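You operate a simulated robot arm through the tools that you are given. There is no shell and no other tool. Be economical: measure what you need, move in short steps, check, and stop when the job is done.

The job below is to be done with a simulated two-armed robot. You get a single attempt, and the scene is never put back.

## Task
Pick up the purple filter with the largest size on its label from the upper shelf of the green rack with one hand, pass it to the other hand and put it on the top of the dark chest. Set down upright: purple filter.

The check looks at the end state, three seconds after you hand in, the way a careful person would. Anything else that was tipped, shoved, dropped, spilled or broken makes it a failure.

## Robot
Two 7-joint arms with two-finger parallel grippers on one trunk, on a base that drives. Base frame: it is fixed to the floor where the robot stands at the start and does not move with it; the origin is under the middle of the robot, x ahead of it, y to its left, z up. Units: mm, degrees, N and s.
The left shoulder is at the start at [70, 189, 1357], the right one opposite. With the tool pointing down near the work surface each hand reaches from about 100 to 780 mm from the robot's upright axis, wherever it stands, measured 20 degrees to its own side. Places, roughly: top of the dark chest [500, -2200, 900]. Payload 3.91 kg a hand.
Tool frame (each hand has its own): the origin (TCP) lies between the finger pads and is the grasp point; the fingertips stand 30 mm ahead of it; z points along the fingers, y is the line along which they close. The gripper opens to 110 mm. The fingers are 20 mm wide and 10 mm thick; the gripper's body (48 by 112 mm) begins 55 mm behind the TCP.
Orientation is that of the tool frame in the base frame, as a unit quaternion [w, x, y, z]. With the fingers straight down and closing along the base's y, the tool's x points along the base's -x, its y along +y and its z along -z.

## Interface
- The arms move only by the tool apply_moves. It takes "left_steps", "right_steps" or both (then of equal length, played together; a hand with none holds still); each is a list of rows, each a list of 7 numbers: the shift along the tool's x, y, z in mm, then the turn, a rotation vector about the tool's x, y, z in degrees, then the closure in counts, from 0 (fully open) to 255 (shut). In form: [[x, y, z, wx, wy, wz, grip], ...]. A call has 1 to 20 rows; each row is the pose to reach, as a shift and turn from the pose commanded when the call began, along the tool's axes at that moment. Rows are played at 5 a second. More than 50 mm and 8.6 degrees between two rows, or a gripper value outside its range, and nothing of the call is played. Where a pose cannot be reached the arm comes as near as it can. A force on the tool above 40 N (or 10 N above the force at the start of the call, whichever is more), or a blocked arm, ends the call early, and 0.2 s more pass. The fingers move at their own pace (about 72 mm/s each) and stop on an object; they squeeze with about 38 N. The grip force told is the motor's: it shows also when the fingers shut on nothing. Time passes only in rows, and 0.2 s behind the last, so rows that repeat a pose let the fingers close. The reply holds the time, the measured pose of the TCP, the force on the tool along the base axes, the opening and the grip force, in the units named above and with some noise, with the torque about the TCP (base axes, N m) and any sound that the robot's microphone picked up.
- Cameras (640 x 400 px; columns grow to the right, rows downward): "scene" is now at [142.9, 24.1, 1620.6]; the picture's right is [0.25, -0.97, 0.00], its down [-0.21, -0.05, -0.98] and it looks along [0.94, 0.24, -0.22] (base axes); focal length 214 px, centre (320, 200). "left" rides on the left gripper at [72, -17, -103] in its tool frame; the picture's right is [0.23, 0.97, 0.00], its down [-0.76, 0.18, -0.62] and it looks along [-0.61, 0.14, 0.78] (tool axes); focal length 222 px, centre (320, 200). "right" rides on the right gripper at [72, 17, -103] in its tool frame; the picture's right is [-0.23, 0.97, 0.00], its down [-0.76, -0.18, -0.62] and it looks along [-0.61, -0.14, 0.78] (tool axes); focal length 222 px, centre (320, 200). There is no depth. A picture from a camera that has moved, and an enlarged one, comes with that camera's place and axes in the base frame and with its lens.
- grab_frame(camera): a new picture of that camera. The clock stands still meanwhile.
- lift_body(by): slides the trunk up (or, below 0, down) by that many mm; the arms and the scene camera ride with it, the base frame stays. It gives what a move gives, with no picture.
- steer(legs): drives the robot by 1 to 6 legs, each [ahead, turn to the left] in mm and degrees, along the robot's own axes; the way and the turn of a leg run together, so that a leg with both is an arc; at most 1500 mm and 180 degrees a leg. The arms and the cameras ride along, it lands a little off, and it stops where it bumps. It gives what a move gives.
- pan_tilt(pan, tilt): turns the head with the scene camera to pan (to the left, within 86 degrees either way) and tilt (down, from -29 to 69), counted from straight ahead of the robot. It gives what a move gives.
- zoom(camera, box): a new picture of the part [left, top, right, bottom] of that camera's present view, enlarged. The clock stands still meanwhile.
- hand_in(): hands the job in; it is judged then, once.

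Go step by step. Nothing tells you exact positions but the pictures and the camera data: compare them with the known pose of the tool, close in by small moves and look again before you grip or let go. The budget is 120 turns and 92 pictures, counting those below and the enlarged ones. Unless the task says otherwise, let go and move clear before handing in, and close with one line.

The tools are called after "Emit:" as name(argument=value, ...) on one line, values as JSON. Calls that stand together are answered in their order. apply_moves: Moves the arms, as the interface text tells. Its arguments: {"type":"object","properties":{"left_steps":{"type":"array","items":{"type":"array","items":{"type":"number"}}},"right_steps":{"type":"array","items":{"type":"array","items":{"type":"number"}}}},"required":[]} The other tools are called the same way: lift_body (by) slides the trunk up or down; steer (legs) drives the base; pan_tilt (pan, tilt) turns the head that bears the scene camera; grab_frame (camera) takes a picture; zoom (camera, box) takes an enlarged picture of a part of a camera's view; hand_in () hands the job in.

At the start:

```text
time_s: 0.0
left_ee_pos: [268.5, 169.1, 1455.5]
left_tcp_rot: [0.0, 0.0, 1.0, 0.0]
left_ft_force: [-0.5, 0.0, 0.0]
left_wrist_torque: [-0.01, 0.02, -0.01]
left_opening: 109.9
left_grip_force: 0.0
right_ee_pos: [312.0, -43.3, 1582.4]
right_tcp_rot: [0.001, -0.001, 1.0, 0.0]
right_ft_force: [0.3, -0.4, 0.1]
right_wrist_torque: [-0.01, 0.01, -0.02]
right_opening: 109.9
right_grip_force: 0.0
trunk travel left (down, up): [-867.0, 73.0]
robot x, y, heading: [1.0, 1.9, 0.0]
head pan, tilt: [14.5, 12.6]
```

scene: 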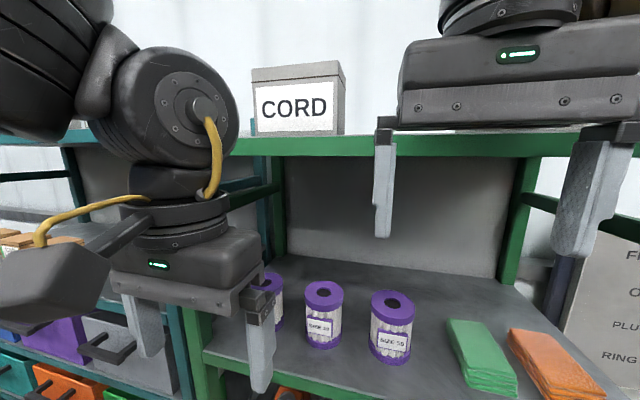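
right: 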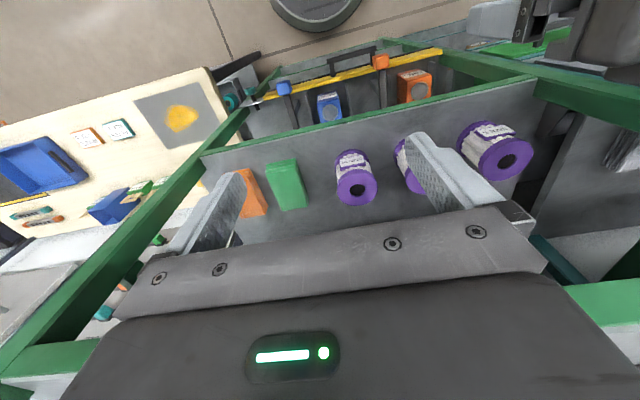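
left: 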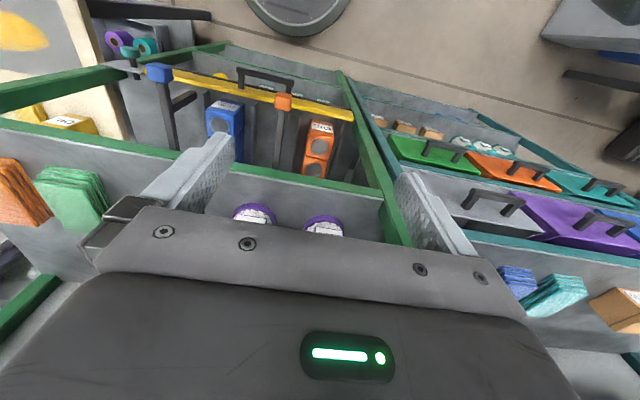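

I see three purple filters on the green rack's upper shelf; one is partly hidden by the gripper. I'll enlarge the labels to read sizes.

Emit:
zoom(camera="scene", box=[240, 250, 440, 375])

Emit:
zoom(camera="right", box=[320, 100, 560, 250])

```text
3.20 times, centred on (340, 312) of scene
camera zoom: at [142.9, 24.1, 1620.6], right [0.25, -0.97, 0.0], down [-0.21, -0.05, -0.98], along [0.94, 0.24, -0.22], focal length 686 px, centre (256, -160)
```

zoom: 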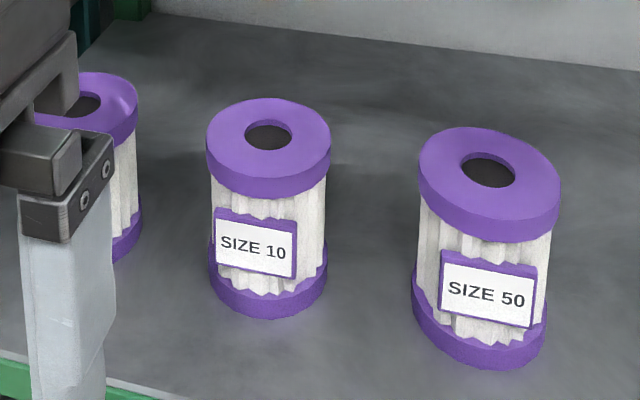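

```text
2.67 times, centred on (440, 175) of right
camera zoom: at [240.6, -28.5, 1685.4], right [0.23, 0.97, 0.0], down [0.76, -0.18, 0.62], along [0.61, -0.14, -0.78], focal length 592 px, centre (0, 267)
```

zoom: 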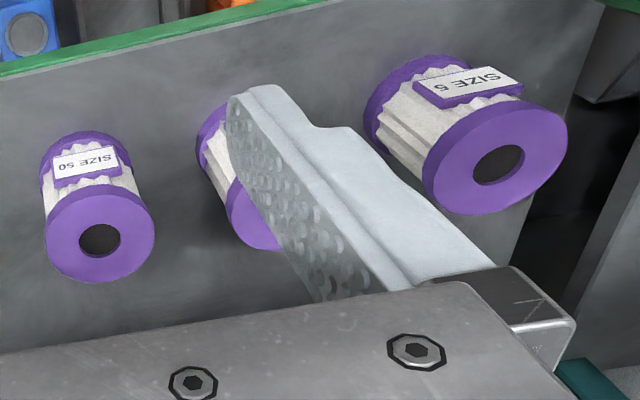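

The sizes are 5, 10 and 50, so the SIZE 50 filter is the one. By two views its top is near (500, -19, 1347), about 80 mm wide, with the shelf at about z 1240. I'll pitch the right hand 45° forward in front of it and move the left hand aside.

Emit:
apply_moves(right_steps=[[-8, 4, 20, 0, -7.5, 0, 0], [-16, 8, 40, 0, -15, 0, 0], [-24, 12, 60, 0, -22.5, 0, 0], [-32, 16, 80, 0, -30, 0, 0], [-40, 20, 100, 0, -37.5, 0, 0], [-48, 24, 120, 0, -45, 0, 0], [-48, 24, 120, 0, -45, 0, 0]], left_steps=[[8, 17, 0, 0, 0, 0, 0], [16, 34, 0, 0, 0, 0, 0], [24, 50, 0, 0, 0, 0, 0], [32, 67, 0, 0, 0, 0, 0], [40, 84, 0, 0, 0, 0, 0], [50, 100, 0, 0, 0, 0, 0], [50, 100, 0, 0, 0, 0, 0]])

Emit:
grab_frame(camera="scene")

Emit:
grab_frame(camera="right")

```text
time_s: 1.8
left_ee_pos: [220.7, 263.1, 1451.7]
left_tcp_rot: [-0.002, 0.001, 1.0, 0.001]
left_ft_force: [0.5, 0.6, -0.4]
left_wrist_torque: [-0.04, 0.04, 0.0]
left_opening: 110.0
left_grip_force: 0.0
left hand out of reach, approached as far as the arm can: row 6, 7
right_ee_pos: [363.5, 84.5, 1713.3]
right_tcp_rot: [0.381, 0.012, 0.924, 0.017]
right_ft_force: [0.2, 1.3, -0.8]
right_wrist_torque: [-0.03, 0.05, -0.03]
right_opening: 110.0
right_grip_force: 0.1
right hand out of reach, approached as far as the arm can: row 1, 2, 3, 4, 5, 6, 7
trunk travel left (down, up): [-867.0, 73.0]
robot x, y, heading: [-1.2, 1.9, 0.1]
head pan, tilt: [14.5, 12.6]
stopped in row 7 (right hand): the arm was blocked; the commanded pose is now the measured one
```

```text
86 pictures are left
camera scene: at [146.8, 24.6, 1620.2], right [0.25, -0.97, 0.0], down [-0.21, -0.06, -0.98], along [0.94, 0.24, -0.22], focal length 214 px, centre (320, 200)
```

scene: 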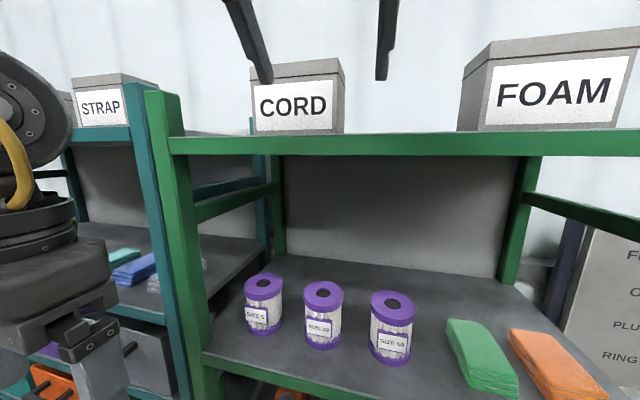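

```text
85 pictures are left
camera right: at [240.3, 100.6, 1736.6], right [0.17, 0.97, 0.2], down [0.1, -0.22, 0.97], along [0.98, -0.14, -0.13], focal length 222 px, centre (320, 200)
```

right: 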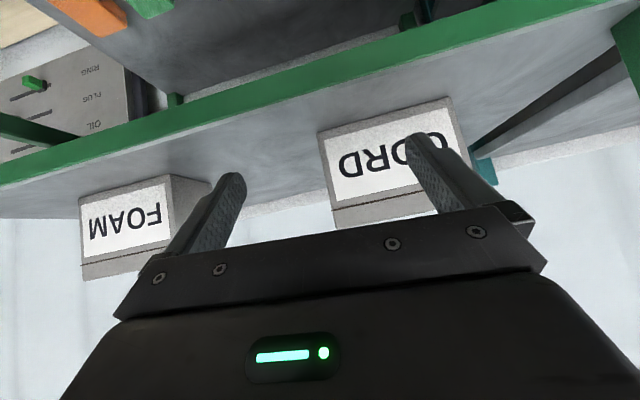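

The right arm ran out of room because the target was too close to the body. I'll back the base off so the hand can fold forward with space.

Emit:
steer(legs=[[-300, 0]])

```text
time_s: 3.8
left_ee_pos: [-77.2, 264.4, 1452.4]
left_tcp_rot: [-0.002, -0.001, 1.0, 0.001]
left_ft_force: [0.1, 0.5, -0.3]
left_wrist_torque: [0.0, 0.02, -0.04]
left_opening: 109.9
left_grip_force: 0.1
right_ee_pos: [66.6, 87.1, 1713.7]
right_tcp_rot: [0.382, 0.009, 0.924, 0.017]
right_ft_force: [0.9, -0.4, 0.3]
right_wrist_torque: [-0.02, 0.0, 0.0]
right_opening: 110.0
right_grip_force: 0.1
trunk travel left (down, up): [-867.0, 73.0]
robot x, y, heading: [-298.4, 3.5, 0.1]
head pan, tilt: [14.5, 12.6]
```

Now I extend the right hand toward a pre-approach point in front of the filter.

Emit:
apply_moves(right_steps=[[6, -13, 40, 0, 0, 0, 0], [12, -26, 80, 0, 0, 0, 0], [18, -40, 120, 0, 0, 0, 0], [25, -53, 160, 0, 0, 0, 0], [31, -66, 200, 0, 0, 0, 0], [37, -79, 240, 0, 0, 0, 0], [43, -93, 280, 0, 0, 0, 0], [49, -106, 318, 0, 0, 0, 0], [49, -106, 318, 0, 0, 0, 0]])

Emit:
grab_frame(camera="right")

Emit:
grab_frame(camera="scene")

```text
time_s: 6.0
left_ee_pos: [-85.8, 265.6, 1453.6]
left_tcp_rot: [0.002, -0.002, 1.0, 0.001]
left_ft_force: [-0.6, 0.6, -0.4]
left_wrist_torque: [-0.03, -0.07, -0.01]
left_opening: 110.0
left_grip_force: 0.0
right_ee_pos: [251.0, 29.1, 1645.4]
right_tcp_rot: [0.334, 0.032, 0.94, 0.069]
right_ft_force: [-0.1, 1.4, 0.1]
right_wrist_torque: [0.0, -0.02, 0.01]
right_opening: 110.0
right_grip_force: 0.0
right hand out of reach, approached as far as the arm can: row 1, 2, 3, 4, 5, 6, 7, 8, 9
trunk travel left (down, up): [-867.0, 73.0]
robot x, y, heading: [-299.7, 2.0, 0.2]
head pan, tilt: [14.5, 12.6]
stopped in row 9 (right hand): the arm was blocked; the commanded pose is now the measured one
```

```text
84 pictures are left
camera right: at [129.4, 41.0, 1682.2], right [0.19, 0.94, 0.29], down [0.19, -0.32, 0.93], along [0.96, -0.12, -0.24], focal length 222 px, centre (320, 200)
```

right: 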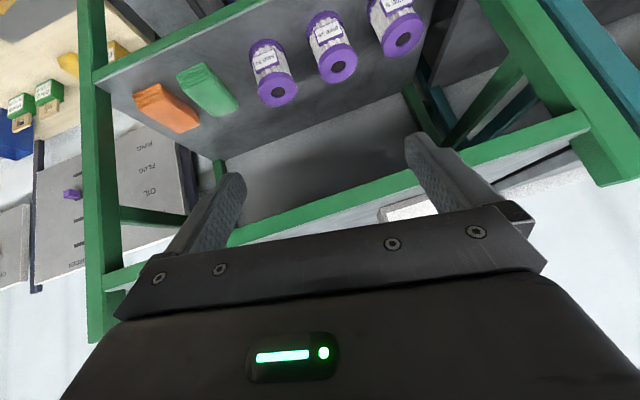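

```text
83 pictures are left
camera scene: at [-160.5, 25.8, 1621.2], right [0.25, -0.97, 0.0], down [-0.21, -0.06, -0.98], along [0.95, 0.25, -0.21], focal length 214 px, centre (320, 200)
```

scene: 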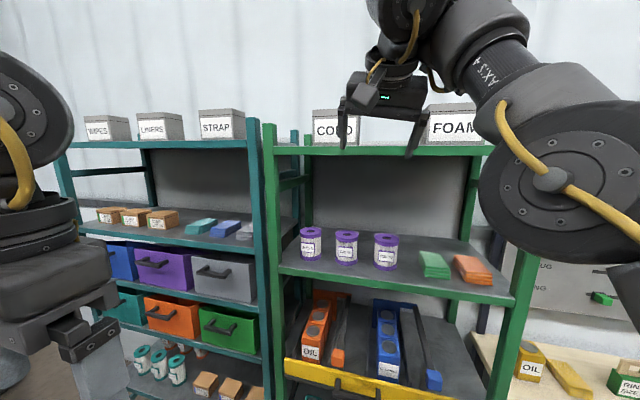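

The arm seems cramped when reaching inward and high. I'll test a pose in front of its own shoulder and lower, straightening the orientation.

Emit:
apply_moves(right_steps=[[15, -30, 19, 1, -1, -1, 0], [30, -60, 37, 2, -2, -2, 0], [44, -89, 56, 3, -3, -3, 0], [59, -118, 75, 4, -4, -4, 0], [73, -148, 93, 5, -5, -5, 0], [88, -177, 112, 5.9, -5.9, -6.4, 0], [103, -207, 130, 5.9, -5.9, -6.4, 0], [103, -207, 130, 5.9, -5.9, -6.4, 0]])

```text
time_s: 7.8
left_ee_pos: [-77.9, 264.0, 1452.8]
left_tcp_rot: [-0.001, -0.002, 1.0, 0.001]
left_ft_force: [-0.1, 0.2, 0.4]
left_wrist_torque: [-0.02, 0.02, -0.01]
left_opening: 110.3
left_grip_force: 0.1
right_ee_pos: [306.7, -60.0, 1630.5]
right_tcp_rot: [0.308, -0.027, 0.949, 0.058]
right_ft_force: [-0.1, 0.1, -0.5]
right_wrist_torque: [0.01, 0.03, 0.01]
right_opening: 110.0
right_grip_force: 0.0
right hand out of reach, approached as far as the arm can: row 1, 2, 3, 4, 5, 6, 7, 8
trunk travel left (down, up): [-867.0, 73.0]
robot x, y, heading: [-296.5, 2.6, 0.0]
head pan, tilt: [14.5, 12.6]
```

Emit:
apply_moves(right_steps=[[18, -18, 16, 1.1, 6, 0.5, 0], [35, -37, 32, 2.2, 12, 1, 0], [53, -55, 48, 3.4, 18, 1.6, 0], [70, -74, 64, 4.5, 24, 2.1, 0], [88, -92, 80, 5.6, 30, 2.6, 0], [106, -111, 96, 6.8, 36, 3.2, 0], [106, -111, 96, 6.8, 36, 3.2, 0]])

```text
time_s: 9.4
left_ee_pos: [-79.2, 263.6, 1453.1]
left_tcp_rot: [-0.001, -0.001, 1.0, 0.0]
left_ft_force: [0.1, 0.1, 0.2]
left_wrist_torque: [0.0, 0.0, 0.01]
left_opening: 109.9
left_grip_force: 0.1
right_ee_pos: [275.5, -132.7, 1485.9]
right_tcp_rot: [-0.004, 0.001, 1.0, 0.014]
right_ft_force: [-0.1, 0.5, -0.6]
right_wrist_torque: [0.07, 0.0, -0.04]
right_opening: 110.0
right_grip_force: 0.0
right hand out of reach, approached as far as the arm can: row 1, 2, 3, 4, 5, 6, 7
trunk travel left (down, up): [-867.0, 73.0]
robot x, y, heading: [-295.6, 0.9, 0.1]
head pan, tilt: [14.5, 12.6]
```

Emit:
apply_moves(right_steps=[[0, -15, 40, 0, 0, 0, 0], [0, -30, 80, 0, 0, 0, 0], [0, -45, 120, 0, 0, 0, 0], [0, -60, 160, 0, 0, 0, 0], [0, -70, 200, 0, 0, 0, 0], [0, -70, 240, 0, 0, 0, 0], [0, -70, 240, 0, 0, 0, 0]])

Emit:
grab_frame(camera="scene")

```text
time_s: 11.0
left_ee_pos: [-81.9, 265.4, 1452.8]
left_tcp_rot: [0.0, -0.001, 1.0, 0.0]
left_ft_force: [0.0, 0.7, 0.1]
left_wrist_torque: [0.01, -0.03, 0.01]
left_opening: 110.4
left_grip_force: 0.2
right_ee_pos: [367.2, -128.5, 1315.8]
right_tcp_rot: [-0.011, 0.0, 0.998, 0.059]
right_ft_force: [-0.6, 0.8, -0.4]
right_wrist_torque: [-0.01, 0.03, 0.01]
right_opening: 110.1
right_grip_force: 0.0
right hand out of reach, approached as far as the arm can: row 1, 2, 3, 4, 5, 6, 7
trunk travel left (down, up): [-867.0, 73.0]
robot x, y, heading: [-292.7, 1.9, 0.2]
head pan, tilt: [14.5, 12.6]
```

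```text
82 pictures are left
camera scene: at [-156.2, 25.5, 1620.8], right [0.25, -0.97, 0.0], down [-0.21, -0.06, -0.98], along [0.94, 0.25, -0.22], focal length 214 px, centre (320, 200)
```

scene: 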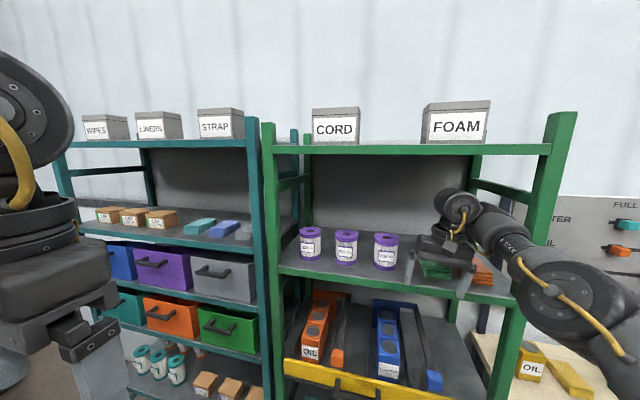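

The arm has swung into an elbow-out posture with the forearm level, which suits a forward pitch. I'll try pitching here, backing off a bit.

Emit:
apply_moves(right_steps=[[10, 0, 0, 0, -8, 0, 0], [20, 0, -5, 0, -16, 0, 0], [30, 0, -10, 0, -24, 0, 0], [40, 0, -20, 0, -32, 0, 0], [50, 0, -30, 0, -40, 0, 0], [60, 0, -40, 0, -45, 0, 0], [60, 0, -40, 0, -45, 0, 0]])

Emit:
grab_frame(camera="scene")

```text
time_s: 12.6
left_ee_pos: [-82.0, 262.5, 1453.6]
left_tcp_rot: [-0.001, -0.001, 1.0, 0.001]
left_ft_force: [0.9, 0.2, 0.1]
left_wrist_torque: [0.04, 0.0, -0.02]
left_opening: 109.8
left_grip_force: 0.1
right_ee_pos: [299.9, 21.6, 1556.6]
right_tcp_rot: [0.251, 0.009, 0.966, 0.06]
right_ft_force: [-0.1, 0.0, 0.4]
right_wrist_torque: [0.04, 0.0, 0.05]
right_opening: 110.0
right_grip_force: 0.1
right hand out of reach, approached as far as the arm can: row 1, 2, 3, 4, 5, 6, 7
trunk travel left (down, up): [-867.0, 73.0]
robot x, y, heading: [-295.8, 1.6, 0.3]
head pan, tilt: [14.5, 12.6]
```

```text
81 pictures are left
camera scene: at [-156.2, 23.4, 1620.7], right [0.25, -0.97, 0.0], down [-0.21, -0.05, -0.98], along [0.94, 0.25, -0.22], focal length 214 px, centre (320, 200)
```

scene: 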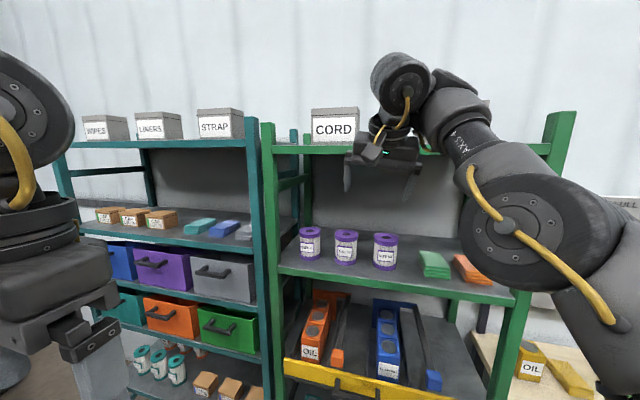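

Forward pitch works better with the arm stretched out. I'll back off further and raise the trunk, then extend the arm and use the base for the approach.

Emit:
steer(legs=[[-300, 0]])

Emit:
lift_body(by=70)

```text
time_s: 14.7
left_ee_pos: [-383.4, 262.8, 1453.2]
left_tcp_rot: [-0.002, 0.0, 1.0, 0.001]
left_ft_force: [0.1, -0.4, 0.7]
left_wrist_torque: [0.0, 0.02, 0.0]
left_opening: 109.9
left_grip_force: 0.1
right_ee_pos: [-1.7, 19.7, 1553.2]
right_tcp_rot: [0.248, 0.009, 0.967, 0.059]
right_ft_force: [0.0, -0.5, -0.5]
right_wrist_torque: [0.01, 0.03, 0.03]
right_opening: 110.1
right_grip_force: 0.0
trunk travel left (down, up): [-867.0, 73.0]
robot x, y, heading: [-600.7, -2.1, 0.3]
head pan, tilt: [14.5, 12.6]
```

```text
time_s: 15.8
left_ee_pos: [-385.6, 262.9, 1523.3]
left_tcp_rot: [-0.001, 0.001, 1.0, 0.0]
left_ft_force: [0.1, 0.2, -0.3]
left_wrist_torque: [0.01, -0.04, 0.04]
left_opening: 110.0
left_grip_force: 0.0
right_ee_pos: [-3.7, 21.1, 1624.3]
right_tcp_rot: [0.25, 0.01, 0.966, 0.059]
right_ft_force: [-0.6, 0.6, 0.3]
right_wrist_torque: [0.01, -0.01, 0.02]
right_opening: 110.2
right_grip_force: 0.0
trunk travel left (down, up): [-937.0, 3.0]
robot x, y, heading: [-601.6, -0.5, -0.0]
head pan, tilt: [14.5, 12.6]
```

Emit:
apply_moves(right_steps=[[-5, -15, 38, 0.8, -2.3, -0.5, 0], [-11, -31, 75, 1.7, -4.6, -1.1, 0], [-16, -46, 113, 2.5, -6.9, -1.6, 0], [-22, -62, 151, 3.3, -9.2, -2.1, 0], [-27, -77, 188, 4.1, -11.5, -2.6, 0], [-33, -93, 226, 5, -13.8, -3.2, 0], [-38, -108, 264, 5.8, -16, -3.7, 0], [-38, -108, 264, 5.8, -16, -3.7, 0]])

Emit:
grab_frame(camera="scene")

```text
time_s: 17.6
left_ee_pos: [-384.2, 261.6, 1522.8]
left_tcp_rot: [-0.001, 0.0, 1.0, 0.001]
left_ft_force: [0.4, -0.7, 0.4]
left_wrist_torque: [0.02, 0.01, 0.01]
left_opening: 110.1
left_grip_force: 0.1
right_ee_pos: [12.2, -46.8, 1660.0]
right_tcp_rot: [0.273, -0.023, 0.96, 0.058]
right_ft_force: [0.5, -0.5, 0.0]
right_wrist_torque: [0.04, 0.01, 0.0]
right_opening: 110.1
right_grip_force: 0.1
right hand out of reach, approached as far as the arm can: row 1, 2, 3, 4, 5, 6, 7, 8
trunk travel left (down, up): [-937.0, 3.0]
robot x, y, heading: [-600.7, 2.5, -0.1]
head pan, tilt: [14.5, 12.6]
```

```text
80 pictures are left
camera scene: at [-460.2, 22.1, 1690.6], right [0.25, -0.97, 0.0], down [-0.21, -0.05, -0.98], along [0.94, 0.24, -0.22], focal length 214 px, centre (320, 200)
```

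scene: 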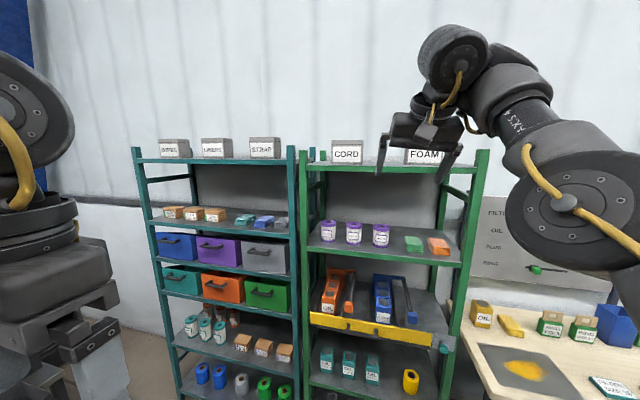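

The arm's posture is limiting forward pitch at height. I'll go back to straight down, drop low where it is roomy, and then pitch forward there.

Emit:
apply_moves(right_steps=[[29, -24, 21, 1, 4.5, 0.4, 0], [58, -48, 43, 2, 9, 0.8, 0], [86, -72, 64, 2.9, 13.6, 1.2, 0], [115, -96, 86, 3.8, 18.1, 1.6, 0], [144, -120, 108, 4.8, 22.6, 2, 0], [173, -144, 129, 5.8, 27.1, 2.4, 0], [202, -167, 151, 6.7, 31.7, 2.7, 0], [202, -167, 151, 6.7, 31.7, 2.7, 0]])

Emit:
apply_moves(right_steps=[[10, -5, 45, 0, 0, 0, 0], [20, -10, 90, 0, 0, 0, 0], [30, -15, 135, 0, 0, 0, 0], [40, -20, 180, 0, 0, 0, 0], [50, -25, 225, 0, 0, 0, 0], [60, -30, 270, 0, 0, 0, 0], [70, -35, 315, 0, 0, 0, 0], [80, -40, 360, 0, 0, 0, 0], [80, -40, 360, 0, 0, 0, 0]])

Emit:
grab_frame(camera="scene")

```text
time_s: 19.4
left_ee_pos: [-385.0, 262.2, 1524.5]
left_tcp_rot: [-0.001, 0.0, 1.0, 0.002]
left_ft_force: [0.1, -0.2, 0.0]
left_wrist_torque: [0.02, 0.01, -0.01]
left_opening: 109.9
left_grip_force: 0.1
right_ee_pos: [13.2, -122.4, 1483.6]
right_tcp_rot: [-0.011, 0.002, 0.999, 0.03]
right_ft_force: [0.8, -0.2, 0.5]
right_wrist_torque: [0.01, -0.01, -0.01]
right_opening: 110.0
right_grip_force: 0.0
right hand out of reach, approached as far as the arm can: row 1, 2, 3, 4, 5, 6, 7, 8
trunk travel left (down, up): [-937.0, 3.0]
robot x, y, heading: [-606.4, 1.6, -0.1]
head pan, tilt: [14.5, 12.6]
```

```text
time_s: 21.4
left_ee_pos: [-384.4, 263.8, 1523.0]
left_tcp_rot: [-0.001, 0.0, 1.0, 0.001]
left_ft_force: [0.1, -0.6, 0.1]
left_wrist_torque: [0.01, 0.0, -0.01]
left_opening: 109.9
left_grip_force: 0.0
right_ee_pos: [55.1, -79.4, 1283.4]
right_tcp_rot: [-0.044, 0.001, 0.997, 0.065]
right_ft_force: [-0.5, 0.0, 0.2]
right_wrist_torque: [0.01, 0.02, -0.02]
right_opening: 110.1
right_grip_force: 0.1
right hand out of reach, approached as far as the arm can: row 1, 2, 3, 4, 5, 6, 7, 8, 9
trunk travel left (down, up): [-937.0, 3.0]
robot x, y, heading: [-602.2, -0.4, -0.0]
head pan, tilt: [14.5, 12.6]
```

```text
79 pictures are left
camera scene: at [-459.8, 24.3, 1690.5], right [0.25, -0.97, 0.0], down [-0.21, -0.06, -0.98], along [0.94, 0.24, -0.22], focal length 214 px, centre (320, 200)
```

scene: 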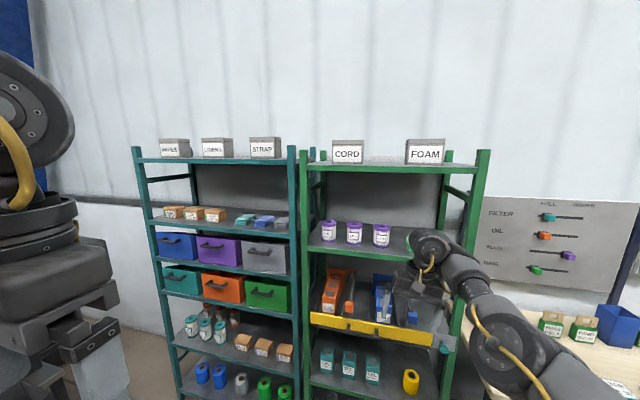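

Emit:
apply_moves(right_steps=[[10, -10, 0, 0, 0, 0, 0], [20, -20, 0, 0, 0, 0, 0], [30, -30, 0, 0, 0, 0, 0], [40, -40, 0, 0, 0, 0, 0], [50, -50, 0, 0, 0, 0, 0], [60, -60, 0, 0, 0, 0, 0], [70, -70, 0, 0, 0, 0, 0], [80, -80, 0, 0, 0, 0, 0]])

```text
time_s: 23.2
left_ee_pos: [-386.7, 264.0, 1523.3]
left_tcp_rot: [-0.001, 0.0, 1.0, 0.001]
left_ft_force: [0.4, -0.1, 0.8]
left_wrist_torque: [0.02, -0.01, 0.01]
left_opening: 109.9
left_grip_force: 0.0
right_ee_pos: [64.3, -124.8, 1296.9]
right_tcp_rot: [-0.044, 0.0, 0.997, 0.066]
right_ft_force: [-0.5, -0.3, 0.3]
right_wrist_torque: [0.01, 0.03, 0.02]
right_opening: 110.0
right_grip_force: 0.0
right hand out of reach, approached as far as the arm can: row 1, 2, 3, 4, 5, 6, 7, 8
trunk travel left (down, up): [-937.0, 3.0]
robot x, y, heading: [-602.6, 0.5, 0.2]
head pan, tilt: [14.5, 12.6]
```

The wrist seems to have a minimum distance from the shoulder in this posture, so I'll extend forward while pitching rather than retract.

Emit:
apply_moves(right_steps=[[-25, 4, -6, 1, -7.1, -0.4, 0], [-51, 8, -13, 2, -14.3, -0.9, 0], [-77, 13, -19, 3.1, -21.4, -1.3, 0], [-103, 17, -26, 4.1, -28.6, -1.7, 0], [-129, 21, -32, 5.1, -35.7, -2.1, 0], [-154, 26, -38, 6.2, -42.9, -2.6, 0], [-180, 30, -45, 7.2, -50, -3, 0], [-180, 30, -45, 7.2, -50, -3, 0]])

Emit:
grab_frame(camera="scene")

```text
time_s: 25.0
left_ee_pos: [-380.7, 262.2, 1521.7]
left_tcp_rot: [-0.002, 0.0, 1.0, 0.002]
left_ft_force: [-0.1, -0.2, 0.5]
left_wrist_torque: [0.0, 0.03, 0.02]
left_opening: 110.1
left_grip_force: 0.0
right_ee_pos: [61.3, -69.3, 1530.7]
right_tcp_rot: [0.163, -0.012, 0.985, 0.063]
right_ft_force: [0.6, -0.4, 0.2]
right_wrist_torque: [0.05, 0.0, 0.01]
right_opening: 110.0
right_grip_force: 0.1
right hand out of reach, approached as far as the arm can: row 1, 2, 3, 4, 5, 6, 7, 8
trunk travel left (down, up): [-937.0, 3.0]
robot x, y, heading: [-602.7, 3.2, -0.2]
head pan, tilt: [14.5, 12.6]
```

```text
78 pictures are left
camera scene: at [-456.0, 21.7, 1690.2], right [0.25, -0.97, 0.0], down [-0.21, -0.05, -0.98], along [0.94, 0.24, -0.22], focal length 214 px, centre (320, 200)
```

scene: 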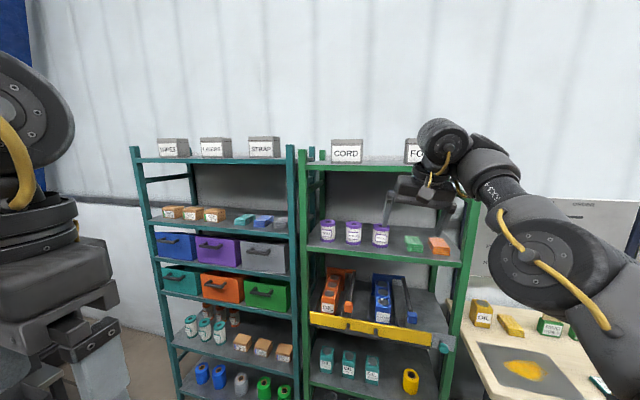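

I need to see the arm's actual posture, so I'll turn the head toward it.

Emit:
pan_tilt(pan=-50, tilt=15)

Emit:
grab_frame(camera="scene")

```text
time_s: 26.3
left_ee_pos: [-384.6, 262.8, 1522.9]
left_tcp_rot: [-0.002, 0.0, 1.0, 0.001]
left_ft_force: [-0.7, -1.0, 0.5]
left_wrist_torque: [-0.03, 0.02, 0.0]
left_opening: 110.2
left_grip_force: 0.0
right_ee_pos: [58.6, -66.8, 1532.2]
right_tcp_rot: [0.164, -0.013, 0.984, 0.062]
right_ft_force: [-0.2, -0.3, -0.8]
right_wrist_torque: [-0.02, 0.02, 0.02]
right_opening: 110.0
right_grip_force: 0.1
trunk travel left (down, up): [-937.0, 3.0]
robot x, y, heading: [-602.9, 1.9, -0.0]
head pan, tilt: [-50.0, 15.0]
```

```text
77 pictures are left
camera scene: at [-489.6, -71.7, 1686.6], right [-0.77, -0.64, 0.0], down [-0.17, 0.2, -0.97], along [0.62, -0.74, -0.26], focal length 214 px, centre (320, 200)
```

scene: 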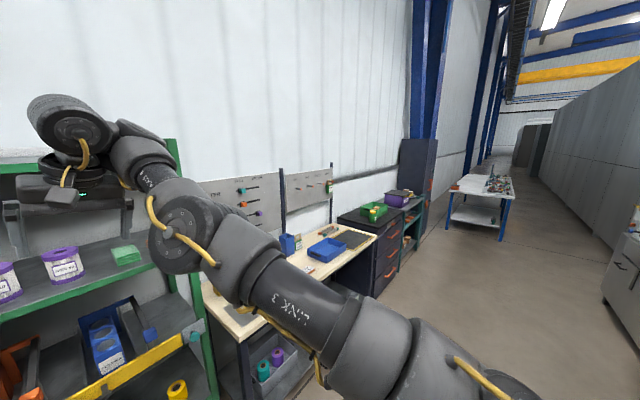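

The right arm is fully straight, which is a singular posture. I'll ask for a strong pull-in and down in small steps to make the elbow fold.

Emit:
apply_moves(right_steps=[[19, -1, 9, 0, 0, 0, 0], [38, -2, 18, 0, 0, 0, 0], [57, -3, 28, 0, 0, 0, 0], [76, -4, 37, 0, 0, 0, 0], [95, -6, 46, 0, 0, 0, 0], [114, -7, 55, 0, 0, 0, 0], [133, -8, 65, 0, 0, 0, 0], [152, -9, 74, 0, 0, 0, 0], [171, -10, 83, 0, 0, 0, 0], [190, -11, 93, 0, 0, 0, 0], [190, -11, 93, 0, 0, 0, 0], [190, -11, 93, 0, 0, 0, 0], [190, -11, 93, 0, 0, 0, 0]])

Emit:
grab_frame(camera="scene")

```text
time_s: 29.1
left_ee_pos: [-385.5, 263.1, 1523.8]
left_tcp_rot: [-0.001, 0.001, 1.0, 0.001]
left_ft_force: [-0.6, 0.0, 0.2]
left_wrist_torque: [-0.05, 0.0, 0.0]
left_opening: 109.9
left_grip_force: 0.1
right_ee_pos: [58.4, -67.0, 1533.1]
right_tcp_rot: [0.163, -0.012, 0.985, 0.062]
right_ft_force: [0.1, 0.7, -0.1]
right_wrist_torque: [0.0, 0.01, 0.0]
right_opening: 110.1
right_grip_force: 0.1
right hand out of reach, approached as far as the arm can: row 1, 2, 3, 4, 5, 6, 7, 8, 9, 10, 11, 12, 13
trunk travel left (down, up): [-937.0, 3.0]
robot x, y, heading: [-602.6, -0.4, -0.3]
head pan, tilt: [-50.0, 15.0]
```

```text
76 pictures are left
camera scene: at [-490.4, -71.2, 1686.7], right [-0.77, -0.64, 0.0], down [-0.17, 0.2, -0.97], along [0.62, -0.74, -0.26], focal length 214 px, centre (320, 200)
```

scene: 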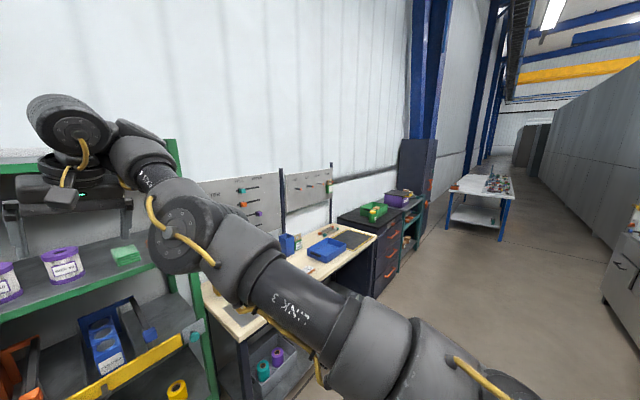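

Emit:
apply_moves(right_steps=[[15, -1, -16, 0, 0, 0, 0], [30, -1, -33, 0, 0, 0, 0], [45, -2, -49, 0, 0, 0, 0], [60, -2, -66, 0, 0, 0, 0], [75, -3, -82, 0, 0, 0, 0], [90, -4, -99, 0, 0, 0, 0], [105, -4, -115, 0, 0, 0, 0], [120, -5, -132, 0, 0, 0, 0], [120, -5, -132, 0, 0, 0, 0]])

Emit:
apply_moves(right_steps=[[20, -1, 20, 0, 0, 0, 0], [35, -2, 45, 0, 0, 0, 0], [50, -3, 70, 0, 0, 0, 0], [60, -4, 100, 0, 0, 0, 0], [70, -5, 130, 0, 0, 0, 0], [75, -6, 160, 0, 0, 0, 0], [75, -6, 190, 0, 0, 0, 0], [75, -6, 190, 0, 0, 0, 0]])

```text
time_s: 31.1
left_ee_pos: [-386.6, 263.3, 1522.5]
left_tcp_rot: [-0.001, 0.0, 1.0, 0.001]
left_ft_force: [0.7, 0.2, 0.1]
left_wrist_torque: [0.02, 0.0, 0.01]
left_opening: 110.0
left_grip_force: 0.0
right_ee_pos: [-67.1, -69.6, 1680.0]
right_tcp_rot: [0.163, -0.014, 0.985, 0.063]
right_ft_force: [-0.5, 0.2, 0.1]
right_wrist_torque: [-0.01, 0.02, -0.02]
right_opening: 110.3
right_grip_force: 0.1
right hand out of reach, approached as far as the arm can: row 1, 2, 3, 4, 5, 6, 7, 8, 9
trunk travel left (down, up): [-937.0, 3.0]
robot x, y, heading: [-603.2, -1.4, -0.1]
head pan, tilt: [-50.0, 15.0]
```

```text
time_s: 32.9
left_ee_pos: [-383.4, 264.1, 1521.0]
left_tcp_rot: [-0.002, 0.0, 1.0, 0.001]
left_ft_force: [-0.2, 0.2, 0.4]
left_wrist_torque: [-0.01, -0.01, -0.02]
left_opening: 110.4
left_grip_force: 0.1
right_ee_pos: [32.3, -2.7, 1539.1]
right_tcp_rot: [0.162, -0.014, 0.985, 0.061]
right_ft_force: [0.2, 0.9, 0.2]
right_wrist_torque: [-0.02, 0.02, -0.01]
right_opening: 109.9
right_grip_force: 0.1
right hand out of reach, approached as far as the arm can: row 1, 2, 3, 4, 5, 6, 7, 8
trunk travel left (down, up): [-937.0, 3.0]
robot x, y, heading: [-602.6, 0.5, 0.1]
head pan, tilt: [-50.0, 15.0]
```

The elbow stays locked. I'll try unwinding with the hand pitching backwards while pulling in, the reverse of what straightened it.

Emit:
apply_moves(right_steps=[[15, -10, 0, 0, 7.5, 0, 0], [30, -20, 0, 0, 15, 0, 0], [45, -30, 0, 0, 22.5, 0, 0], [60, -40, 0, 0, 30, 0, 0], [75, -50, 0, 0, 37.5, 0, 0], [90, -60, 0, 0, 45, 0, 0], [105, -70, 0, 0, 45, 0, 0], [120, -80, 0, 0, 45, 0, 0], [135, -90, 0, 0, 45, 0, 0], [150, -100, 0, 0, 45, 0, 0], [150, -100, 0, 0, 45, 0, 0]])

Emit:
grab_frame(camera="scene")

```text
time_s: 35.3
left_ee_pos: [-385.9, 261.9, 1522.7]
left_tcp_rot: [-0.002, 0.0, 1.0, 0.001]
left_ft_force: [0.2, -0.5, 0.0]
left_wrist_torque: [0.0, -0.01, 0.05]
left_opening: 110.0
left_grip_force: 0.1
right_ee_pos: [-109.1, -104.9, 1476.6]
right_tcp_rot: [-0.225, -0.035, 0.972, 0.053]
right_ft_force: [0.3, -0.1, -0.6]
right_wrist_torque: [0.02, -0.01, -0.01]
right_opening: 109.8
right_grip_force: 0.0
trunk travel left (down, up): [-937.0, 3.0]
robot x, y, heading: [-604.5, -5.1, 0.0]
head pan, tilt: [-50.0, 15.0]
```

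```text
75 pictures are left
camera scene: at [-490.5, -71.4, 1686.7], right [-0.77, -0.64, 0.0], down [-0.17, 0.2, -0.97], along [0.62, -0.74, -0.26], focal length 214 px, centre (320, 200)
```

scene: 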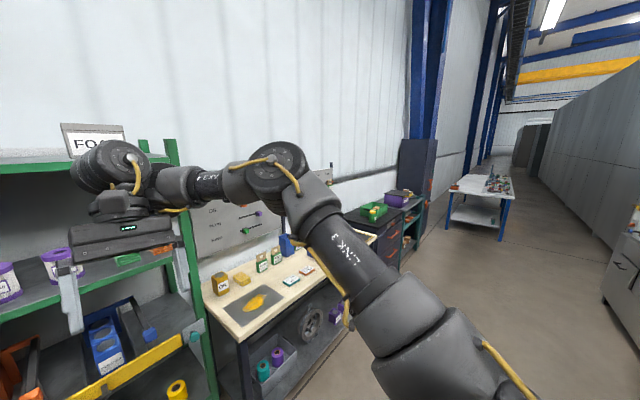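

That freed the elbow: it is up and bent now. I'll fold it further inward and down before turning the hand.

Emit:
apply_moves(right_steps=[[7, -10, 26, 0, 0, 0, 0], [14, -20, 52, 0, 0, 0, 0], [21, -31, 78, 0, 0, 0, 0], [28, -41, 104, 0, 0, 0, 0], [34, -51, 130, 0, 0, 0, 0], [41, -62, 156, 0, 0, 0, 0], [48, -72, 181, 0, 0, 0, 0], [48, -72, 181, 0, 0, 0, 0]])

Emit:
grab_frame(camera="scene")

```text
time_s: 37.1
left_ee_pos: [-385.3, 262.6, 1522.7]
left_tcp_rot: [0.0, 0.0, 1.0, 0.001]
left_ft_force: [0.2, -0.3, 0.1]
left_wrist_torque: [-0.03, 0.0, -0.01]
left_opening: 109.9
left_grip_force: 0.1
right_ee_pos: [-120.6, -110.8, 1464.2]
right_tcp_rot: [-0.226, -0.036, 0.972, 0.052]
right_ft_force: [-0.4, 0.6, -0.3]
right_wrist_torque: [-0.01, -0.01, 0.02]
right_opening: 110.1
right_grip_force: 0.1
right hand out of reach, approached as far as the arm can: row 1, 2, 3, 4, 5, 6, 7, 8
trunk travel left (down, up): [-937.0, 3.0]
robot x, y, heading: [-603.7, -0.3, 0.1]
head pan, tilt: [-50.0, 15.0]
```

```text
74 pictures are left
camera scene: at [-490.4, -71.6, 1686.7], right [-0.77, -0.64, 0.0], down [-0.17, 0.2, -0.97], along [0.62, -0.74, -0.26], focal length 214 px, centre (320, 200)
```

scene: 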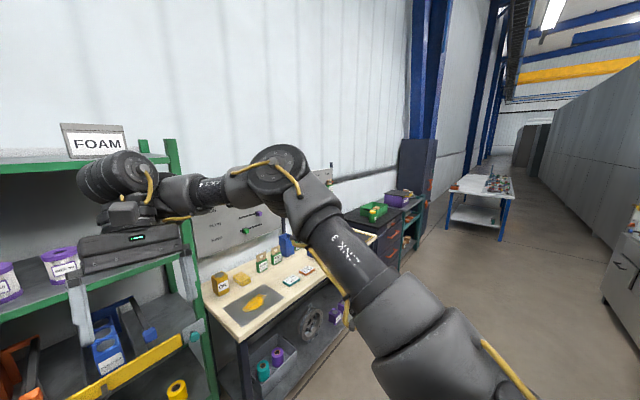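

The arm moved only slightly and the same joint limit stopped it. I'll look at the left arm's posture to see how it is folded compared with the right.

Emit:
pan_tilt(pan=60, tilt=15)

Emit:
grab_frame(camera="scene")

```text
time_s: 39.0
left_ee_pos: [-384.3, 261.7, 1522.2]
left_tcp_rot: [-0.001, 0.0, 1.0, 0.001]
left_ft_force: [0.4, 0.1, 0.2]
left_wrist_torque: [0.0, -0.03, 0.03]
left_opening: 109.9
left_grip_force: 0.0
right_ee_pos: [-119.7, -110.4, 1462.8]
right_tcp_rot: [-0.226, -0.035, 0.972, 0.052]
right_ft_force: [-0.2, -0.8, -0.5]
right_wrist_torque: [0.04, -0.01, -0.01]
right_opening: 110.1
right_grip_force: 0.0
trunk travel left (down, up): [-937.0, 3.0]
robot x, y, heading: [-602.5, -2.5, -0.1]
head pan, tilt: [60.0, 15.0]
```

```text
73 pictures are left
camera scene: at [-503.6, 81.1, 1686.7], right [0.87, -0.5, 0.0], down [-0.13, -0.22, -0.97], along [0.48, 0.84, -0.26], focal length 214 px, centre (320, 200)
```

scene: 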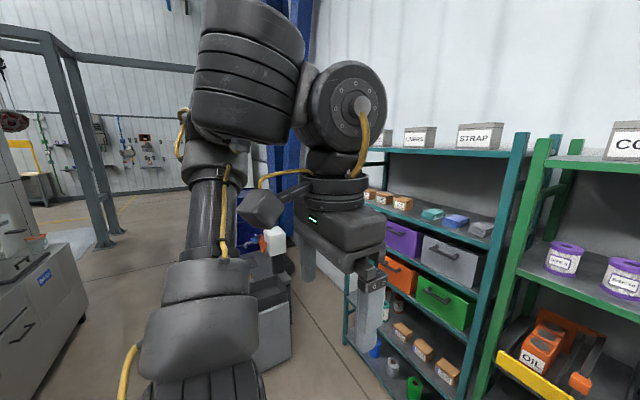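

The left arm is elbow-down with the forearm upright, a good posture for pitching forward, so I'll test the left hand as the picking hand.

Emit:
apply_moves(left_steps=[[-15, 0, 5, 0, -7.5, 0, 0], [-30, 0, 10, 0, -15, 0, 0], [-45, 0, 15, 0, -22.5, 0, 0], [-60, 0, 20, 0, -30, 0, 0], [-75, 0, 25, 0, -37.5, 0, 0], [-90, 0, 30, 0, -45, 0, 0], [-90, 0, 30, 0, -45, 0, 0]])

Emit:
grab_frame(camera="scene")

```text
time_s: 40.6
left_ee_pos: [-262.7, 272.6, 1551.6]
left_tcp_rot: [0.381, 0.0, 0.924, 0.0]
left_ft_force: [0.8, -0.5, 0.5]
left_wrist_torque: [0.03, 0.01, -0.01]
left_opening: 110.0
left_grip_force: 0.2
left hand out of reach, approached as far as the arm can: row 3, 4, 5, 6, 7
right_ee_pos: [-120.7, -109.2, 1462.6]
right_tcp_rot: [-0.225, -0.034, 0.972, 0.052]
right_ft_force: [-0.2, -0.3, 0.5]
right_wrist_torque: [0.02, -0.01, -0.01]
right_opening: 110.2
right_grip_force: 0.0
trunk travel left (down, up): [-937.0, 3.0]
robot x, y, heading: [-603.4, -0.2, -0.2]
head pan, tilt: [60.0, 15.0]
```

```text
72 pictures are left
camera scene: at [-503.3, 82.2, 1686.6], right [0.87, -0.5, 0.0], down [-0.13, -0.22, -0.97], along [0.48, 0.84, -0.26], focal length 214 px, centre (320, 200)
```

scene: 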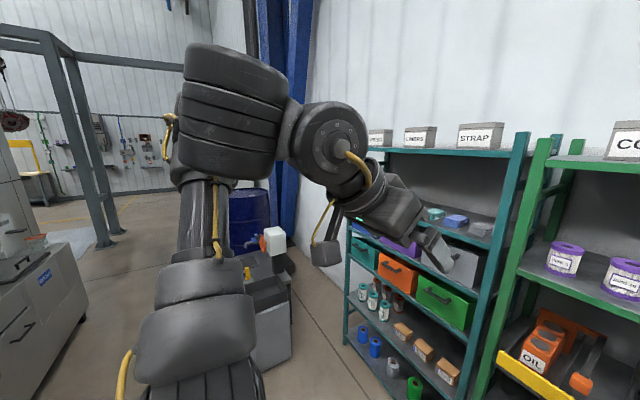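

The left hand took the 45° pitch. Now extend it forward and down to check it keeps solving.

Emit:
apply_moves(left_steps=[[0, -5, 35, 0, 0, 0, 0], [0, -10, 70, 0, 0, 0, 0], [0, -15, 105, 0, 0, 0, 0], [0, -20, 140, 0, 0, 0, 0], [0, -25, 175, 0, 0, 0, 0], [0, -30, 210, 0, 0, 0, 0], [0, -35, 245, 0, 0, 0, 0], [0, -40, 280, 0, 0, 0, 0], [0, -40, 280, 0, 0, 0, 0]])

Emit:
grab_frame(camera="scene")

```text
time_s: 42.6
left_ee_pos: [-69.1, 231.9, 1355.8]
left_tcp_rot: [0.383, -0.002, 0.924, 0.002]
left_ft_force: [1.0, -0.5, -0.6]
left_wrist_torque: [0.02, 0.01, 0.02]
left_opening: 110.0
left_grip_force: 0.0
left hand out of reach, approached as far as the arm can: row 1, 2, 3, 4
right_ee_pos: [-119.0, -110.9, 1462.4]
right_tcp_rot: [-0.226, -0.036, 0.972, 0.052]
right_ft_force: [-0.1, -0.9, -0.1]
right_wrist_torque: [0.0, 0.0, 0.01]
right_opening: 109.9
right_grip_force: 0.0
trunk travel left (down, up): [-937.0, 3.0]
robot x, y, heading: [-604.3, -1.0, -0.0]
head pan, tilt: [60.0, 15.0]
```

```text
71 pictures are left
camera scene: at [-502.4, 81.5, 1686.5], right [0.87, -0.5, 0.0], down [-0.13, -0.22, -0.97], along [0.48, 0.84, -0.26], focal length 214 px, centre (320, 200)
```

scene: 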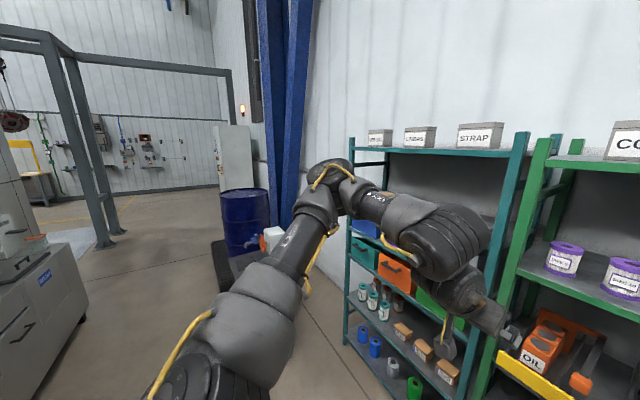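

The left arm is now in a comfortable posture and reached its target. Next I need the right arm freed as well; I'll test yawing it while pulling in.

Emit:
apply_moves(right_steps=[[10, -5, 10, 0, 0, 8, 0], [20, -10, 20, 0, 0, 16, 0], [30, -15, 30, 0, 0, 24, 0], [40, -20, 40, 0, 0, 32, 0], [50, -25, 50, 0, 0, 40, 0], [50, -25, 50, 0, 0, 40, 0]])

Emit:
pan_tilt(pan=-50, tilt=15)

Emit:
grab_frame(camera="scene")

```text
time_s: 44.0
left_ee_pos: [-69.8, 234.0, 1356.8]
left_tcp_rot: [0.383, -0.003, 0.924, 0.002]
left_ft_force: [-0.4, 0.8, 0.0]
left_wrist_torque: [0.01, 0.01, 0.0]
left_opening: 110.1
left_grip_force: 0.1
right_ee_pos: [-176.7, -231.9, 1505.3]
right_tcp_rot: [-0.23, 0.3, 0.925, -0.03]
right_ft_force: [0.8, 0.0, 1.6]
right_wrist_torque: [-0.01, 0.01, 0.02]
right_opening: 109.8
right_grip_force: 0.0
right hand out of reach, approached as far as the arm can: row 1, 2, 3, 4, 5, 6
trunk travel left (down, up): [-937.0, 3.0]
robot x, y, heading: [-605.9, 1.4, -0.1]
head pan, tilt: [60.0, 15.0]
```

```text
time_s: 45.9
left_ee_pos: [-68.2, 231.3, 1355.6]
left_tcp_rot: [0.383, -0.001, 0.924, 0.002]
left_ft_force: [0.3, -0.4, 0.3]
left_wrist_torque: [-0.02, -0.03, 0.03]
left_opening: 110.0
left_grip_force: 0.1
right_ee_pos: [-177.3, -234.0, 1504.0]
right_tcp_rot: [-0.231, 0.298, 0.926, -0.029]
right_ft_force: [-0.6, 1.0, 0.1]
right_wrist_torque: [-0.01, 0.01, 0.0]
right_opening: 109.9
right_grip_force: 0.1
trunk travel left (down, up): [-937.0, 3.0]
robot x, y, heading: [-602.7, 3.1, -0.2]
head pan, tilt: [-50.0, 15.0]
```

```text
70 pictures are left
camera scene: at [-490.3, -71.4, 1686.7], right [-0.77, -0.64, 0.0], down [-0.17, 0.2, -0.97], along [0.62, -0.74, -0.26], focal length 214 px, centre (320, 200)
```

scene: 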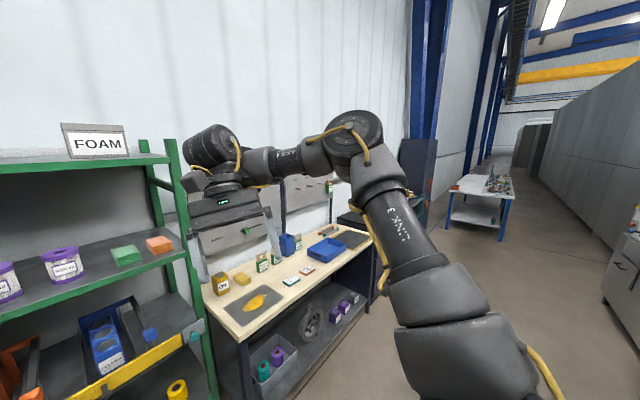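

I'll probe the right arm with small single-axis turns to find which direction it is limited in.

Emit:
apply_moves(right_steps=[[0, 0, 0, 0, 8, 0, 0], [0, 0, 0, 0, 16, 0, 0], [0, 0, 0, 0, 16, 0, 0]])

Emit:
apply_moves(right_steps=[[0, 0, 0, 0, 0, 8, 0], [0, 0, 0, 0, 0, 16, 0], [0, 0, 0, 0, 0, 24, 0], [0, 0, 0, 0, 0, 24, 0]])

Emit:
apply_moves(right_steps=[[0, 0, 0, -8, 0, 0, 0], [0, 0, 0, -16, 0, 0, 0], [0, 0, 0, -16, 0, 0, 0]])

Emit:
apply_moves(right_steps=[[0, 0, 20, 0, 0, 0, 0], [0, 0, 40, 0, 0, 0, 0], [0, 0, 60, 0, 0, 0, 0], [0, 0, 60, 0, 0, 0, 0]])

```text
time_s: 46.7
left_ee_pos: [-69.8, 232.5, 1356.0]
left_tcp_rot: [0.382, -0.001, 0.924, 0.001]
left_ft_force: [0.1, -0.4, 0.1]
left_wrist_torque: [-0.01, 0.0, -0.02]
left_opening: 109.8
left_grip_force: 0.1
right_ee_pos: [-177.5, -234.1, 1503.3]
right_tcp_rot: [-0.357, 0.3, 0.885, 0.014]
right_ft_force: [0.0, 0.3, 0.3]
right_wrist_torque: [-0.02, -0.03, 0.02]
right_opening: 110.0
right_grip_force: 0.1
trunk travel left (down, up): [-937.0, 3.0]
robot x, y, heading: [-598.8, -0.6, 0.2]
head pan, tilt: [-50.0, 15.0]
```

```text
time_s: 47.7
left_ee_pos: [-69.4, 231.2, 1356.3]
left_tcp_rot: [0.383, -0.001, 0.924, 0.002]
left_ft_force: [-1.3, 0.6, -0.2]
left_wrist_torque: [0.01, -0.01, -0.01]
left_opening: 110.1
left_grip_force: 0.0
right_ee_pos: [-175.7, -235.2, 1501.5]
right_tcp_rot: [-0.352, 0.477, 0.803, -0.06]
right_ft_force: [0.6, 0.1, -0.4]
right_wrist_torque: [-0.02, 0.02, 0.0]
right_opening: 110.1
right_grip_force: 0.1
trunk travel left (down, up): [-937.0, 3.0]
robot x, y, heading: [-599.8, 0.4, -0.0]
head pan, tilt: [-50.0, 15.0]
```

```text
time_s: 48.5
left_ee_pos: [-69.8, 231.4, 1356.6]
left_tcp_rot: [0.383, -0.002, 0.924, 0.003]
left_ft_force: [-0.2, 0.9, -0.2]
left_wrist_torque: [-0.02, -0.01, -0.01]
left_opening: 109.9
left_grip_force: 0.0
right_ee_pos: [-184.3, -230.2, 1518.7]
right_tcp_rot: [-0.301, 0.511, 0.805, 0.023]
right_ft_force: [-0.1, 0.7, -0.6]
right_wrist_torque: [-0.01, 0.01, 0.01]
right_opening: 109.8
right_grip_force: 0.0
right hand out of reach, approached as far as the arm can: row 2, 3
trunk travel left (down, up): [-937.0, 3.0]
robot x, y, heading: [-603.0, 0.6, 0.1]
head pan, tilt: [-50.0, 15.0]
```

```text
time_s: 49.5
left_ee_pos: [-70.1, 231.1, 1356.3]
left_tcp_rot: [0.382, -0.002, 0.924, 0.003]
left_ft_force: [0.0, 0.6, -0.9]
left_wrist_torque: [0.02, -0.03, -0.01]
left_opening: 110.0
left_grip_force: 0.1
right_ee_pos: [-185.1, -230.6, 1518.2]
right_tcp_rot: [-0.301, 0.511, 0.805, 0.023]
right_ft_force: [0.7, 0.5, -0.8]
right_wrist_torque: [0.01, 0.0, 0.02]
right_opening: 110.2
right_grip_force: 0.0
right hand out of reach, approached as far as the arm can: row 1, 2, 3, 4
trunk travel left (down, up): [-937.0, 3.0]
robot x, y, heading: [-597.0, 4.2, 0.0]
head pan, tilt: [-50.0, 15.0]
```

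The right wrist only allows strong bends in its present posture, but a hand pointing leftwards (robot's +y), slightly down, with the forearm forward suits that, and it is exactly what I want for receiving. I'll bring the right hand into that orientation.

Emit:
apply_moves(right_steps=[[0, 1, 9, -4.2, 5.8, 0.7, 0], [1, 1, 18, -8.4, 11.5, 1.3, 0], [1, 2, 27, -12.7, 17.3, 2, 0], [1, 3, 36, -16.9, 23, 2.7, 0], [2, 3, 46, -21.1, 28.8, 3.4, 0], [2, 4, 55, -25.3, 34.6, 4, 0], [2, 5, 64, -29.6, 40.3, 4.7, 0], [3, 5, 73, -33.8, 46.1, 5.4, 0], [3, 5, 73, -33.8, 46.1, 5.4, 0]])

Emit:
grab_frame(camera="scene")

```text
time_s: 51.5
left_ee_pos: [-68.6, 230.5, 1356.8]
left_tcp_rot: [0.383, -0.001, 0.924, 0.003]
left_ft_force: [-0.1, -0.3, -0.3]
left_wrist_torque: [0.02, -0.01, -0.05]
left_opening: 109.8
left_grip_force: 0.0
right_ee_pos: [-199.8, -463.4, 1514.8]
right_tcp_rot: [-0.431, 0.56, 0.56, 0.431]
right_ft_force: [0.3, -0.6, 0.3]
right_wrist_torque: [0.0, 0.0, 0.0]
right_opening: 110.2
right_grip_force: 0.0
right hand out of reach, approached as far as the arm can: row 1, 2, 3, 4, 5, 6, 7, 8, 9
trunk travel left (down, up): [-937.0, 3.0]
robot x, y, heading: [-602.8, 0.1, 0.3]
head pan, tilt: [-50.0, 15.0]
```

```text
69 pictures are left
camera scene: at [-490.3, -72.6, 1686.7], right [-0.77, -0.64, 0.0], down [-0.17, 0.2, -0.97], along [0.62, -0.74, -0.26], focal length 214 px, centre (320, 200)
```

scene: 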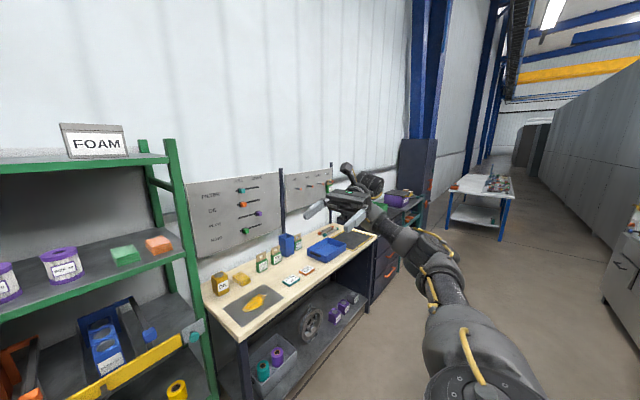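

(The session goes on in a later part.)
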